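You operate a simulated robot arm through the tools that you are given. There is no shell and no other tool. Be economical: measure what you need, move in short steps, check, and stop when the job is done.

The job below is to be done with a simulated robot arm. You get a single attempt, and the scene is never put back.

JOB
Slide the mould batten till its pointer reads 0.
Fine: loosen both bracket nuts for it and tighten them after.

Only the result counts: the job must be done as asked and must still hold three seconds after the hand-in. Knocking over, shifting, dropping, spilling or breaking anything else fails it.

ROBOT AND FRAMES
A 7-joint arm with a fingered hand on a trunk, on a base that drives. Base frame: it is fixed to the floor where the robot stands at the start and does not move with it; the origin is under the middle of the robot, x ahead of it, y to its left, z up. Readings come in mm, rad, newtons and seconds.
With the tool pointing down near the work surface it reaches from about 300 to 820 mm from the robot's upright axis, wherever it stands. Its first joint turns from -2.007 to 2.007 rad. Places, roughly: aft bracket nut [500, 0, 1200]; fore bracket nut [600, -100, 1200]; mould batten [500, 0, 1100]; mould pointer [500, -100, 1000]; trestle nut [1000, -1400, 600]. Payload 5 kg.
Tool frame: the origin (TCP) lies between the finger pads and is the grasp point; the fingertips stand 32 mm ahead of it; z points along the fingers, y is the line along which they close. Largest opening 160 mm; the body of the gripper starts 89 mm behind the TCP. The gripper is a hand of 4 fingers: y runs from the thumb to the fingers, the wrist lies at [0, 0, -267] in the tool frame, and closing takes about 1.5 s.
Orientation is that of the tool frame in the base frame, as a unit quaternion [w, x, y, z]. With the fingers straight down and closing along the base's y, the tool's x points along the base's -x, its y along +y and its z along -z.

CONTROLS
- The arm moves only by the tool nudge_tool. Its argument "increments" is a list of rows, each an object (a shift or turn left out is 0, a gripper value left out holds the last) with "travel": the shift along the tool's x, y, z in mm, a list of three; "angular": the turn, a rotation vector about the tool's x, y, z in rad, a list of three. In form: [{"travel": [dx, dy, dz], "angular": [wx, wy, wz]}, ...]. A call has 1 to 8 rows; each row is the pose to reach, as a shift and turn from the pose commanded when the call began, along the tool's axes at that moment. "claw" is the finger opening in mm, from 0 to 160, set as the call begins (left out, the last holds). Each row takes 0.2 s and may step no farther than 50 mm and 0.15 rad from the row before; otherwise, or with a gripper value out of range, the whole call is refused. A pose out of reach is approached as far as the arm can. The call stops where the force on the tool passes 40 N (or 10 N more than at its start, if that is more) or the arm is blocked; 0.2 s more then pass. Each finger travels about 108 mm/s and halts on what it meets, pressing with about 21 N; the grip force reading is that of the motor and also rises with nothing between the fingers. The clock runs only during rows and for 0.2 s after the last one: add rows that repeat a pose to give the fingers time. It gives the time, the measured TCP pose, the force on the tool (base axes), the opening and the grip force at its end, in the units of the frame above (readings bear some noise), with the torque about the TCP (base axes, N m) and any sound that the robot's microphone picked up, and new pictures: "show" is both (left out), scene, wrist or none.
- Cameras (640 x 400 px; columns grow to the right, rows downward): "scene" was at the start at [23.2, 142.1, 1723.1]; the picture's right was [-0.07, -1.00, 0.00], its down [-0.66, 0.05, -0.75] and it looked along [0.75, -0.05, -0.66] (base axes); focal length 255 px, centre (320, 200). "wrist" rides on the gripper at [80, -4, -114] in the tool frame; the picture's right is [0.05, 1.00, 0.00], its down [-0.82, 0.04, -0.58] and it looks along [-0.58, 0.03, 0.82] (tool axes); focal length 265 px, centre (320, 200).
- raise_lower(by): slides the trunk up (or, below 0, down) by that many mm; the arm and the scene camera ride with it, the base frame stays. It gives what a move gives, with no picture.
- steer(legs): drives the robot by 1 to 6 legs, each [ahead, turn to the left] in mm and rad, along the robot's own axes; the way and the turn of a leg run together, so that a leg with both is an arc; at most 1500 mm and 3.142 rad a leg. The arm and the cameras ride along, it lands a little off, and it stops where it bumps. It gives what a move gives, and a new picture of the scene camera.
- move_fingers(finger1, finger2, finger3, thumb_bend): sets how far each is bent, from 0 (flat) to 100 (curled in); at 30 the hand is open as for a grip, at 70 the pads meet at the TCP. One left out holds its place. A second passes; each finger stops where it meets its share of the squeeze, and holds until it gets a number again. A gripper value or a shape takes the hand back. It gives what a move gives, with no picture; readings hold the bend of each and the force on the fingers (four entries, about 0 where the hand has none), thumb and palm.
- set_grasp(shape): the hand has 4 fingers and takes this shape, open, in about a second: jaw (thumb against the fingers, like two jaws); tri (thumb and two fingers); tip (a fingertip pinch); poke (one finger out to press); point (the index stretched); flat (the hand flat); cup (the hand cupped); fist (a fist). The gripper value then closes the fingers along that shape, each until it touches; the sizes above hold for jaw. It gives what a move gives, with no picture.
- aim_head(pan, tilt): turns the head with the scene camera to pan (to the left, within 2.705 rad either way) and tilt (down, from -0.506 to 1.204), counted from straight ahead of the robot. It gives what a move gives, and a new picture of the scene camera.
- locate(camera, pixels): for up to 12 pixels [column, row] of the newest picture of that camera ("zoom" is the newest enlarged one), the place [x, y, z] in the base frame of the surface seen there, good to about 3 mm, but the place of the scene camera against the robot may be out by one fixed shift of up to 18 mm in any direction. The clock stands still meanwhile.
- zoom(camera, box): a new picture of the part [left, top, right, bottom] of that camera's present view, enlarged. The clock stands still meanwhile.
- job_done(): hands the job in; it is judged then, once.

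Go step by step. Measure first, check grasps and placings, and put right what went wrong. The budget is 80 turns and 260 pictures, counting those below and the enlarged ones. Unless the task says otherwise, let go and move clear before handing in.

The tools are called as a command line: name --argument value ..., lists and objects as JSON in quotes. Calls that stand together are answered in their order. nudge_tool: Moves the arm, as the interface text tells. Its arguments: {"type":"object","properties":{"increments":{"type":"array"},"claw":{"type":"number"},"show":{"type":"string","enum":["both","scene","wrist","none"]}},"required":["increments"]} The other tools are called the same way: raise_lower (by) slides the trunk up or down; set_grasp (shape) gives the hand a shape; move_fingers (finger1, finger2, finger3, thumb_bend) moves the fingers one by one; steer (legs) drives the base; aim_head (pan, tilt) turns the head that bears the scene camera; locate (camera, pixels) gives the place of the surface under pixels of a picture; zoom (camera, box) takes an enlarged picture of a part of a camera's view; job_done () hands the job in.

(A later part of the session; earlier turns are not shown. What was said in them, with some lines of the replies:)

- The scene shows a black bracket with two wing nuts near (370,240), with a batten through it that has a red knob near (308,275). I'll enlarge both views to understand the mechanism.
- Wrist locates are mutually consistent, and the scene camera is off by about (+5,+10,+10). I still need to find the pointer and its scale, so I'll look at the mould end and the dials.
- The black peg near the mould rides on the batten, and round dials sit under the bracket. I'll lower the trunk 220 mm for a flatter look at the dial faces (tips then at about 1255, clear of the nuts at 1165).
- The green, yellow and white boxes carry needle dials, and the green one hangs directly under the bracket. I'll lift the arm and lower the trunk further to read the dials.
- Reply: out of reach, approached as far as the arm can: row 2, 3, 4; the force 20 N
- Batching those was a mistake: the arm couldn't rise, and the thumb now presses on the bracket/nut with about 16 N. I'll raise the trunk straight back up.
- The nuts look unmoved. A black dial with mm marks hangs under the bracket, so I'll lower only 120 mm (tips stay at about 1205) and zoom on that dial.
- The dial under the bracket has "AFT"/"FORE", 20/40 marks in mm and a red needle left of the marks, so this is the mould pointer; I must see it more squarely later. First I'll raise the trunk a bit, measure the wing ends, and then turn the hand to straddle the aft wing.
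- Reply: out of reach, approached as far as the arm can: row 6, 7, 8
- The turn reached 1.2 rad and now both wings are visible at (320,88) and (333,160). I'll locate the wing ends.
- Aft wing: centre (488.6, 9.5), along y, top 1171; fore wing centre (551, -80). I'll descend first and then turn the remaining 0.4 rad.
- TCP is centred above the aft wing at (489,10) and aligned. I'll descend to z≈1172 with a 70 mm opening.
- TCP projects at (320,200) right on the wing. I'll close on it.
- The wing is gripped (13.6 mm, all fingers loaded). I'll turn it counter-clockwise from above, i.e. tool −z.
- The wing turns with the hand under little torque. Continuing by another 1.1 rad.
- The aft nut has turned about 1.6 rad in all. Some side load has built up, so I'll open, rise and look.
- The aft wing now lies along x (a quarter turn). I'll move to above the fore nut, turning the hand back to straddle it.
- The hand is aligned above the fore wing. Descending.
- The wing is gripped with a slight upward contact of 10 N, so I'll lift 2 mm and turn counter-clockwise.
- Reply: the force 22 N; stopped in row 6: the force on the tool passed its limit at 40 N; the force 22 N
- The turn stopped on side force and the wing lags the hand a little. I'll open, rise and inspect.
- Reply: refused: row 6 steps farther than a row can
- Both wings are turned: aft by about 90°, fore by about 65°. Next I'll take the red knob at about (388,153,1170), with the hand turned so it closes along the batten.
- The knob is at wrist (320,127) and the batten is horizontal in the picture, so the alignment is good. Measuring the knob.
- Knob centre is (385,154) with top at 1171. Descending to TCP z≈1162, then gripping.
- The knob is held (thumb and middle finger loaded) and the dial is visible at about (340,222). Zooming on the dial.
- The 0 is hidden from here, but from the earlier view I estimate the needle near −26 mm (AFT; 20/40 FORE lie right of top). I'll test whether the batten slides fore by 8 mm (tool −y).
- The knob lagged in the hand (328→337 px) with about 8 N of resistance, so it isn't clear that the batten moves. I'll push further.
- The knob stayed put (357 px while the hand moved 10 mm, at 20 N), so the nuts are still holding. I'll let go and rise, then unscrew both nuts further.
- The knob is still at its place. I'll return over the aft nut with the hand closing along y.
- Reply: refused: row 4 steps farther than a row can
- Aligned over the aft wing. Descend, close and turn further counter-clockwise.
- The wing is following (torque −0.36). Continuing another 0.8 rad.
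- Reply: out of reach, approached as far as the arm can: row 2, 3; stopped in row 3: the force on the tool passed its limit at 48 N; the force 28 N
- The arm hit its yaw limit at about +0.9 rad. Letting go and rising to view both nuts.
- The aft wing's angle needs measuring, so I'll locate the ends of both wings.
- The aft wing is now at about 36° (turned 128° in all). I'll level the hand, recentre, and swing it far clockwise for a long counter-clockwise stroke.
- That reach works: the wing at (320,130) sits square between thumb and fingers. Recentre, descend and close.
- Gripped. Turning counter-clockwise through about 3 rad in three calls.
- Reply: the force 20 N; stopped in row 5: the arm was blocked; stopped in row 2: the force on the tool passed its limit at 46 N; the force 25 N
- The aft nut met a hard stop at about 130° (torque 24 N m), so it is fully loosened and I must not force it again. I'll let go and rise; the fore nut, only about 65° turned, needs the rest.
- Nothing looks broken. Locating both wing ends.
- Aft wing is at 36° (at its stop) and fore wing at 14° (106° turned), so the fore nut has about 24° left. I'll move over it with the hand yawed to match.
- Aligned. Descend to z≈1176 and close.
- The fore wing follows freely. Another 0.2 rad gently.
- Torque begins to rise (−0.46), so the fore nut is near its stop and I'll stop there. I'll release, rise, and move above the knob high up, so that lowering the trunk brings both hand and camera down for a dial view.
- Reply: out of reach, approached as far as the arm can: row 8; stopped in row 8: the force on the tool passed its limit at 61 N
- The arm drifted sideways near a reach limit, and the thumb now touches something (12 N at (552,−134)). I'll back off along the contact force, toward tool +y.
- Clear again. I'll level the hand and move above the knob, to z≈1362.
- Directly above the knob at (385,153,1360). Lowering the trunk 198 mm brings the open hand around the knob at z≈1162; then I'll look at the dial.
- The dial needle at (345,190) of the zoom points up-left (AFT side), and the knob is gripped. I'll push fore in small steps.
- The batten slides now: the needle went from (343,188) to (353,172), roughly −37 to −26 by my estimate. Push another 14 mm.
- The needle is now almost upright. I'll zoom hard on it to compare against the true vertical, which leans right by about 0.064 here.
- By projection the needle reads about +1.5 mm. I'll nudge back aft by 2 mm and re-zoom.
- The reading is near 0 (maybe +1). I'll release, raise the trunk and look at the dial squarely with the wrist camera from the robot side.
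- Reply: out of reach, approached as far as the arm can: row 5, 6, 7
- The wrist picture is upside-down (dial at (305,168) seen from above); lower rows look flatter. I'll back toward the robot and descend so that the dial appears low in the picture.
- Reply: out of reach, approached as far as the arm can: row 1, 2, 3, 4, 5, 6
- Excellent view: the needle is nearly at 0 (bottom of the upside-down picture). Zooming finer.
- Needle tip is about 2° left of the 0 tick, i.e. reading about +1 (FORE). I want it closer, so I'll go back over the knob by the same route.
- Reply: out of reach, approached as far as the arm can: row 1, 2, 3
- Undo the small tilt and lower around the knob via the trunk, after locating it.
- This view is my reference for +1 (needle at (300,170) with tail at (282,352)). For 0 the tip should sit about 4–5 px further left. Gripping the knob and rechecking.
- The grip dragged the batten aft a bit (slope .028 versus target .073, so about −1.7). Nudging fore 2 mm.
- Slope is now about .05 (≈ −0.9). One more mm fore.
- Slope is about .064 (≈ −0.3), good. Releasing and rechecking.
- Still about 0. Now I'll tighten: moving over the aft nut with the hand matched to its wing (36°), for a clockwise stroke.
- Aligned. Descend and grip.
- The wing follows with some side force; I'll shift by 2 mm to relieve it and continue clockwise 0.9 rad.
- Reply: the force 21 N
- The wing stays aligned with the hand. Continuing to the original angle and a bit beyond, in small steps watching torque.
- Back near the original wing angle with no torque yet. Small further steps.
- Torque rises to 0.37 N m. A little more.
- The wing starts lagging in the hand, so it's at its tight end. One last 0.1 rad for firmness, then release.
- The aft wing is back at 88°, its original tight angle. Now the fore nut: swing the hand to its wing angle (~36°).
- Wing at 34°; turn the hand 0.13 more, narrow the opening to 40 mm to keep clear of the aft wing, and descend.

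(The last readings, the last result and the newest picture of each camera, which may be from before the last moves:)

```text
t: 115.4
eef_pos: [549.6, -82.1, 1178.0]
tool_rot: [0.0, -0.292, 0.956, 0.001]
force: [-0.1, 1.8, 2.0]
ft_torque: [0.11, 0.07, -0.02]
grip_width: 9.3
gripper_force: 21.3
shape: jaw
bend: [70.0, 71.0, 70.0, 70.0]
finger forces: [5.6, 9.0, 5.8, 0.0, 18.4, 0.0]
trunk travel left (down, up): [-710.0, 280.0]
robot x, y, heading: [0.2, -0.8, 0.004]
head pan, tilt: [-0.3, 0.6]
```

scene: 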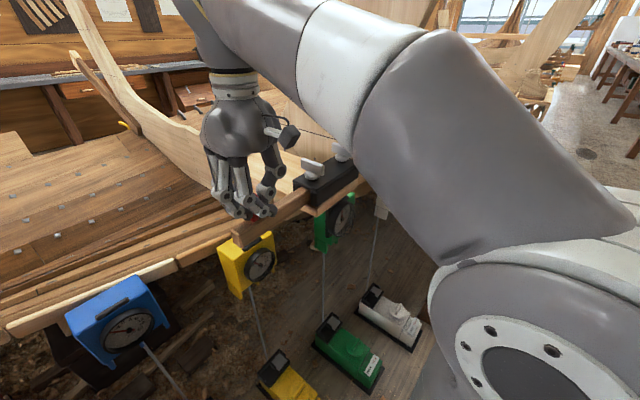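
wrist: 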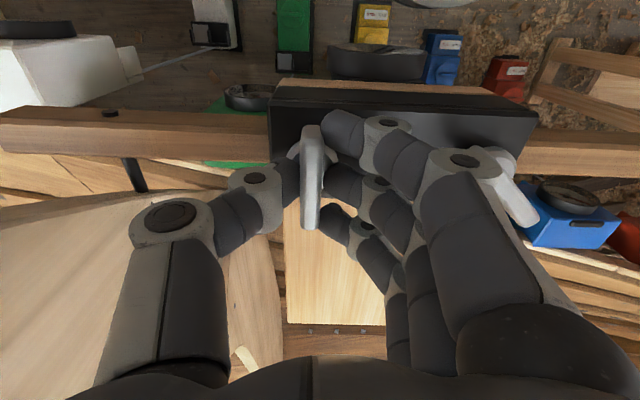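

Gripped. Clockwise turn, first 0.84 rad, then another 0.84.

nudge_tool --increments '[{"angular": [0, 0, 0.12]}, {"travel": [-1, 0, 0], "angular": [0, 0, 0.24]}, {"travel": [-1, 0, 0], "angular": [0, 0, 0.36]}, {"travel": [-1, 0, 0], "angular": [0, 0, 0.48]}, {"travel": [-1, 0, 0], "angular": [0, 0, 0.6]}, {"travel": [-1, 0, 0], "angular": [0, 0, 0.72]}, {"travel": [-1, 0, 0], "angular": [0, 0, 0.84]}]' --show "wrist"

nudge_tool --increments '[{"travel": [-2, 0, 0], "angular": [0, 0, 0.12]}, {"travel": [-2, 0, 0], "angular": [0, 0, 0.24]}, {"travel": [-2, 0, 0], "angular": [0, 0, 0.36]}, {"travel": [-2, 0, 0], "angular": [0, 0, 0.48]}, {"travel": [-2, 0, 0], "angular": [0, 0, 0.6]}, {"travel": [-2, 0, 0], "angular": [0, 0, 0.72]}, {"travel": [-2, 0, 0], "angular": [0, 0, 0.84]}]' --show "wrist"

```text
t: 117.0
eef_pos: [553.2, -80.4, 1178.3]
tool_rot: [0.0, 0.124, 0.992, 0.0]
force: [20.8, -0.4, 7.9]
ft_torque: [0.16, -0.55, 0.15]
grip_width: 8.9
gripper_force: 20.3
shape: jaw
bend: [70.0, 71.0, 69.0, 70.0]
finger forces: [5.6, 15.3, 7.8, 0.0, 20.3, 0.0]
trunk travel left (down, up): [-710.0, 280.0]
robot x, y, heading: [-0.2, -0.1, 0.006]
head pan, tilt: [-0.3, 0.6]
```

wrist: 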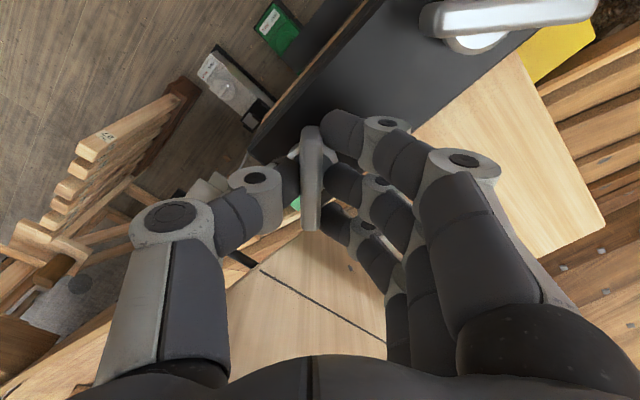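

```text
t: 118.6
eef_pos: [555.9, -83.8, 1177.3]
tool_rot: [0.0, 0.518, 0.856, 0.0]
force: [23.8, -13.8, 12.3]
ft_torque: [-0.23, -0.85, 0.12]
grip_width: 9.0
gripper_force: 20.6
shape: jaw
bend: [69.0, 71.0, 69.0, 70.0]
finger forces: [7.6, 20.2, 10.0, 0.1, 16.8, 0.0]
trunk travel left (down, up): [-710.0, 280.0]
robot x, y, heading: [0.5, 0.8, 0.0]
head pan, tilt: [-0.3, 0.6]
```

wrist: 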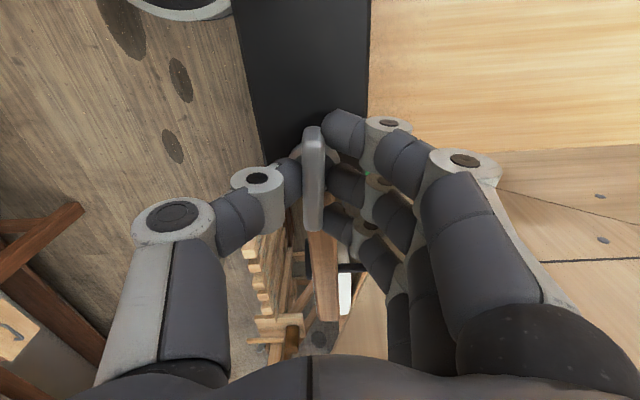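

Wing follows; my compensation shift went the wrong way, so I'll recentre (+5,−2 tool) while turning the last 0.5 rad.

nudge_tool --increments '[{"travel": [2, -1, 0], "angular": [0, 0, 0.1]}, {"travel": [4, -2, 0], "angular": [0, 0, 0.2]}, {"travel": [5, -2, 0], "angular": [0, 0, 0.3]}, {"travel": [5, -2, 0], "angular": [0, 0, 0.4]}, {"travel": [5, -2, 0], "angular": [0, 0, 0.5]}]' --show "wrist"

```text
t: 119.3
eef_pos: [553.4, -84.2, 1178.5]
tool_rot: [0.005, 0.612, 0.791, -0.001]
force: [12.7, -7.4, -0.6]
ft_torque: [-0.14, -0.58, 0.04]
grip_width: 8.3
gripper_force: 20.7
shape: jaw
bend: [69.0, 71.0, 68.0, 70.0]
finger forces: [6.3, 13.3, 9.3, 0.1, 14.4, 0.1]
trunk travel left (down, up): [-710.0, 280.0]
robot x, y, heading: [-2.0, 3.4, 0.001]
head pan, tilt: [-0.3, 0.6]
stopped in row 3: the force on the tool passed its limit at 41 N (the readings are from after the stop); the commanded pose is now the measured one
```

wrist: 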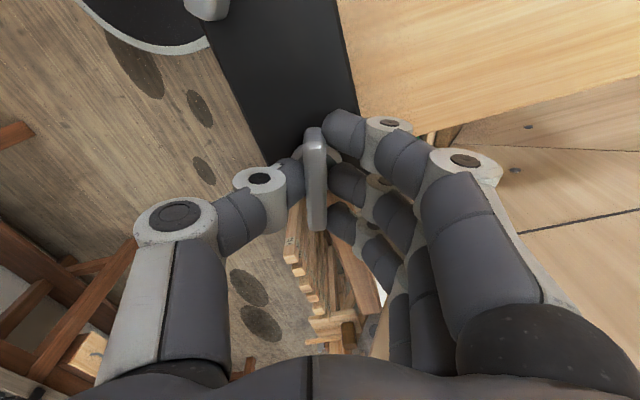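

Forces are relieved now. Pure rotation from here.

nudge_tool --increments '[{"angular": [0, 0, 0.08]}, {"angular": [0, 0, 0.16]}, {"angular": [0, 0, 0.24]}, {"angular": [0, 0, 0.32]}]' --show "wrist"

```text
t: 120.3
eef_pos: [553.7, -84.9, 1178.4]
tool_rot: [0.005, 0.731, 0.682, 0.0]
force: [17.9, -14.2, 4.4]
ft_torque: [-0.5, -0.76, 0.09]
grip_width: 8.0
gripper_force: 21.3
shape: jaw
bend: [69.0, 71.0, 68.0, 70.0]
finger forces: [7.4, 17.8, 11.5, 0.0, 11.6, 0.0]
trunk travel left (down, up): [-710.0, 280.0]
robot x, y, heading: [-0.7, 0.8, 0.002]
head pan, tilt: [-0.3, 0.6]
```

wrist: 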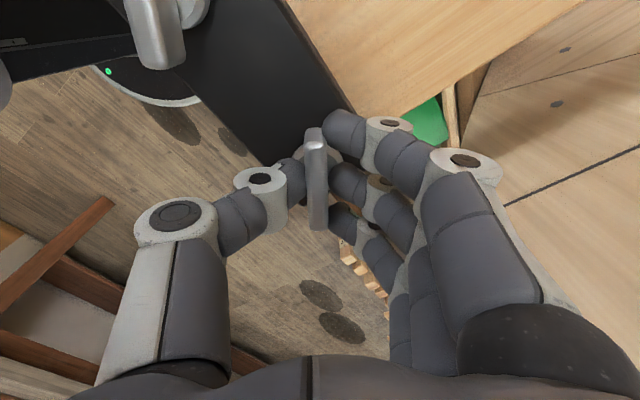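

nudge_tool --increments '[{"angular": [0, 0, 0.06]}, {"angular": [0, 0, 0.12]}, {"angular": [0, 0, 0.18]}]' --show "wrist"

```text
t: 121.2
eef_pos: [552.6, -84.5, 1178.8]
tool_rot: [0.004, 0.788, 0.615, 0.001]
force: [17.9, -16.6, 12.0]
ft_torque: [-0.64, -0.77, 0.39]
grip_width: 8.3
gripper_force: 21.0
shape: jaw
bend: [69.0, 71.0, 67.0, 70.0]
finger forces: [4.9, 20.0, 14.9, 0.0, 12.6, 0.0]
trunk travel left (down, up): [-710.0, 280.0]
robot x, y, heading: [-3.0, 1.0, 0.004]
head pan, tilt: [-0.3, 0.6]
```

wrist: 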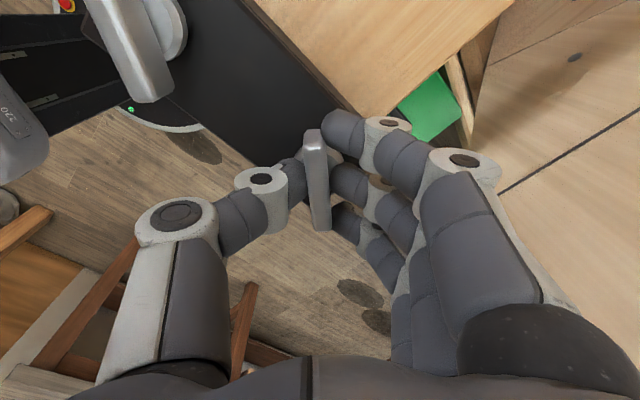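

Torque is rising (0.39) and the wing begins to lag. A last 0.18 rad for firmness, then release and rise.

nudge_tool --increments '[{"angular": [0, 0, 0.06]}, {"angular": [0, 0, 0.12]}, {"angular": [0, 0, 0.18]}]' --show "none"

nudge_tool --increments '[{"angular": [0, 0, -0.1]}, {"angular": [0, 0, -0.1]}, {"angular": [0, 0, -0.1]}, {"angular": [0, 0, -0.1]}, {"travel": [0, 0, -40], "angular": [0, 0, -0.1]}, {"travel": [0, 0, -75], "angular": [0, 0, -0.1]}]' --claw 70 --show "wrist"

```text
t: 122.0
eef_pos: [551.9, -83.4, 1178.6]
tool_rot: [0.004, 0.84, 0.543, 0.002]
force: [17.0, -13.5, 12.7]
ft_torque: [-0.75, -0.77, 0.85]
grip_width: 8.4
gripper_force: 20.8
shape: jaw
bend: [70.0, 70.0, 66.0, 70.0]
finger forces: [2.7, 16.2, 18.6, 0.0, 17.0, 0.0]
trunk travel left (down, up): [-710.0, 280.0]
robot x, y, heading: [-0.8, -1.3, 0.006]
head pan, tilt: [-0.3, 0.6]
```

```text
t: 123.3
eef_pos: [550.7, -81.9, 1254.1]
tool_rot: [0.004, 0.813, 0.582, 0.001]
force: [-0.5, 0.2, 1.0]
ft_torque: [0.0, -0.04, 0.02]
grip_width: 69.9
gripper_force: 0.0
shape: jaw
bend: [73.0, 73.0, 73.0, 70.0]
finger forces: [0.0, 0.1, 0.0, 0.0, 0.0, 0.1]
trunk travel left (down, up): [-710.0, 280.0]
robot x, y, heading: [-3.1, -3.0, 0.004]
head pan, tilt: [-0.3, 0.6]
```

wrist: 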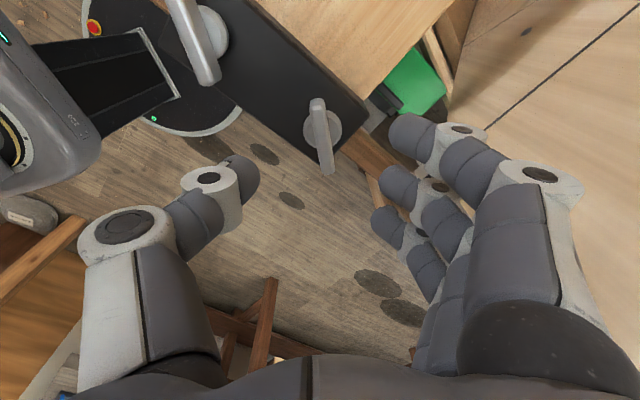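

locate --camera "wrist" --pixels '[[317, 102], [329, 170], [178, 5], [213, 80]]'

nudge_tool --increments '[{"travel": [-10, -20, -5], "angular": [0, 0, -0.148]}, {"travel": [-25, -45, -10], "angular": [0, 0, -0.296]}, {"travel": [-40, -70, -15], "angular": [0, 0, -0.444]}, {"travel": [-50, -95, -15], "angular": [0, 0, -0.592]}, {"travel": [-55, -115, -15], "angular": [0, 0, -0.74]}, {"travel": [-58, -130, -15], "angular": [0, 0, -0.888]}, {"travel": [-60, -140, -15], "angular": [0, 0, -1.036]}, {"travel": [-60, -150, -15], "angular": [0, 0, -1.184]}]' --show "wrist"

```text
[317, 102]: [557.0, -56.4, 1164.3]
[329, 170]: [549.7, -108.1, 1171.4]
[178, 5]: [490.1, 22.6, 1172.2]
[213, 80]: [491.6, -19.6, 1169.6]
```

```text
t: 125.2
eef_pos: [389.2, -90.6, 1267.5]
tool_rot: [0.004, 0.348, 0.938, -0.001]
force: [-0.6, 0.2, -0.4]
ft_torque: [0.01, -0.02, 0.01]
grip_width: 69.5
gripper_force: 0.0
shape: jaw
bend: [73.0, 73.0, 73.0, 70.0]
finger forces: [0.0, 0.0, 0.1, 0.0, 0.0, 0.0]
trunk travel left (down, up): [-710.0, 280.0]
robot x, y, heading: [-0.1, 3.0, 0.006]
head pan, tilt: [-0.3, 0.6]
5 turns are left
```

wrist: 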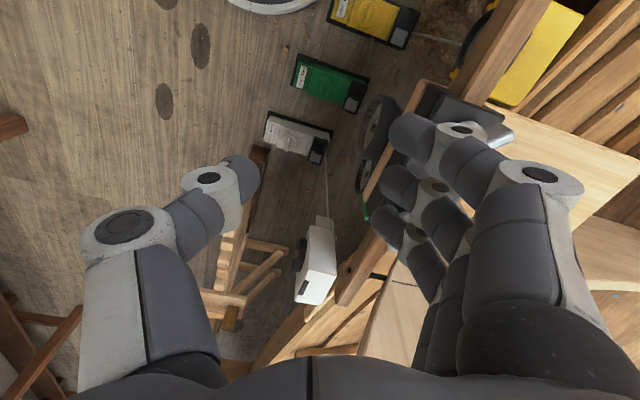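

Both wings are back at their tight angles (fore 82°, aft 88°). With five turns left, I'll go to the viewing pose and check the dial.

nudge_tool --increments '[{"travel": [-1, -20, 0], "angular": [0, 0, -0.148]}, {"travel": [-2, -40, 5], "angular": [0, 0, -0.296]}, {"travel": [-4, -60, 10], "angular": [0, 0, -0.444]}, {"travel": [-6, -80, 20], "angular": [0, 0, -0.592]}, {"travel": [-6, -87, 35], "angular": [0, 0, -0.74]}, {"travel": [-6, -87, 55], "angular": [0, 0, -0.888]}, {"travel": [-6, -87, 75], "angular": [0, 0, -1.036]}, {"travel": [-6, -87, 95], "angular": [0, 0, -1.184]}]' --claw 150 --show "none"

nudge_tool --increments '[{"travel": [0, 0, 30], "angular": [0, 0, -0.112]}, {"travel": [0, 0, 60], "angular": [0, 0, -0.112]}, {"travel": [0, 0, 85], "angular": [0, 0, -0.112]}, {"travel": [0, 0, 105], "angular": [0, 0, -0.112]}]' --show "wrist"

zoom --camera "wrist" --box '[250, 250, 370, 350]'

zoom --camera "wrist" --box '[272, 280, 352, 340]'

```text
t: 127.0
eef_pos: [337.4, -160.3, 1173.8]
tool_rot: [0.003, -0.234, 0.972, -0.003]
force: [0.1, 0.3, 0.5]
ft_torque: [-0.02, -0.01, -0.02]
grip_width: 149.7
gripper_force: 0.0
shape: jaw
bend: [42.0, 42.0, 42.0, 39.0]
finger forces: [0.0, 0.1, 0.0, 0.0, 0.0, 0.0]
trunk travel left (down, up): [-710.0, 280.0]
robot x, y, heading: [0.6, 0.1, 0.005]
head pan, tilt: [-0.3, 0.6]
```

```text
t: 128.0
eef_pos: [339.0, -160.7, 1067.7]
tool_rot: [0.002, -0.287, 0.958, -0.003]
force: [1.4, -0.6, 0.4]
ft_torque: [-0.02, -0.03, 0.02]
grip_width: 150.1
gripper_force: 0.3
shape: jaw
bend: [42.0, 42.0, 42.0, 39.0]
finger forces: [0.0, 0.2, 0.0, 0.0, 0.0, 0.1]
trunk travel left (down, up): [-710.0, 280.0]
robot x, y, heading: [-1.7, -2.9, 0.006]
head pan, tilt: [-0.3, 0.6]
```

wrist: 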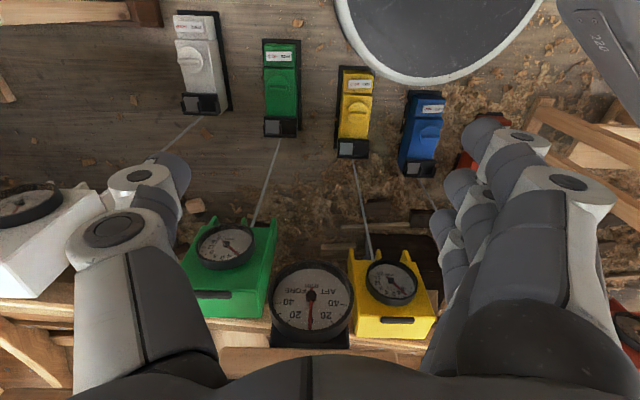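

```text
4.00 times, centred on (310, 300) of wrist
```

zoom: 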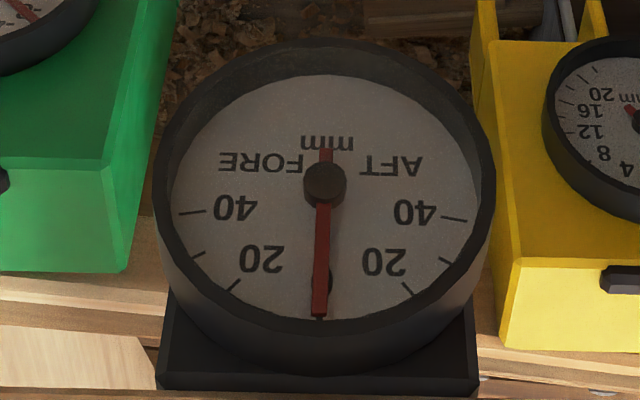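

```text
6.67 times, centred on (312, 310) of wrist
4 turns are left
```

zoom: 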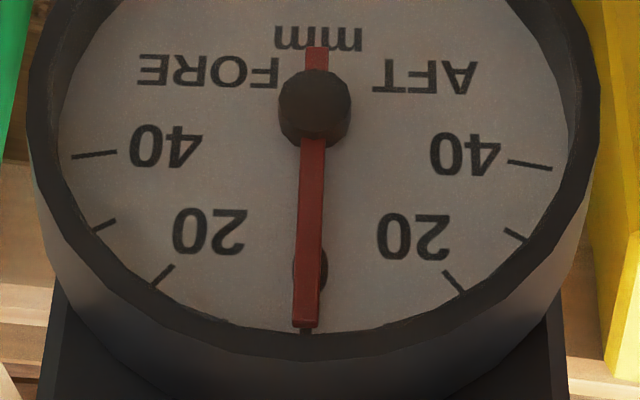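

The dial needle tip at (306,322) sits over the 0 tick at (306,330), both nuts are back at their tight angles, and the hand is clear. Handing in.

job_done

```text
The job is handed in.
```

I slid the mould batten until its pointer read 0, after loosening both bracket nuts. I then retightened them: the wings are back close to their starting angles, aft at 88° and fore at 82°. The last check showed the needle over the 0 tick, with the hand clear.

There was contact along the way:
- The thumb pressed the bracket at about 16 N early on.
- The aft nut was forced against its loosening stop at about 24 N m.
- The thumb touched something beyond the fore end of the bracket at about 12 N, after a push that peaked near 61 N.

I saw nothing shifted or broken afterwards.
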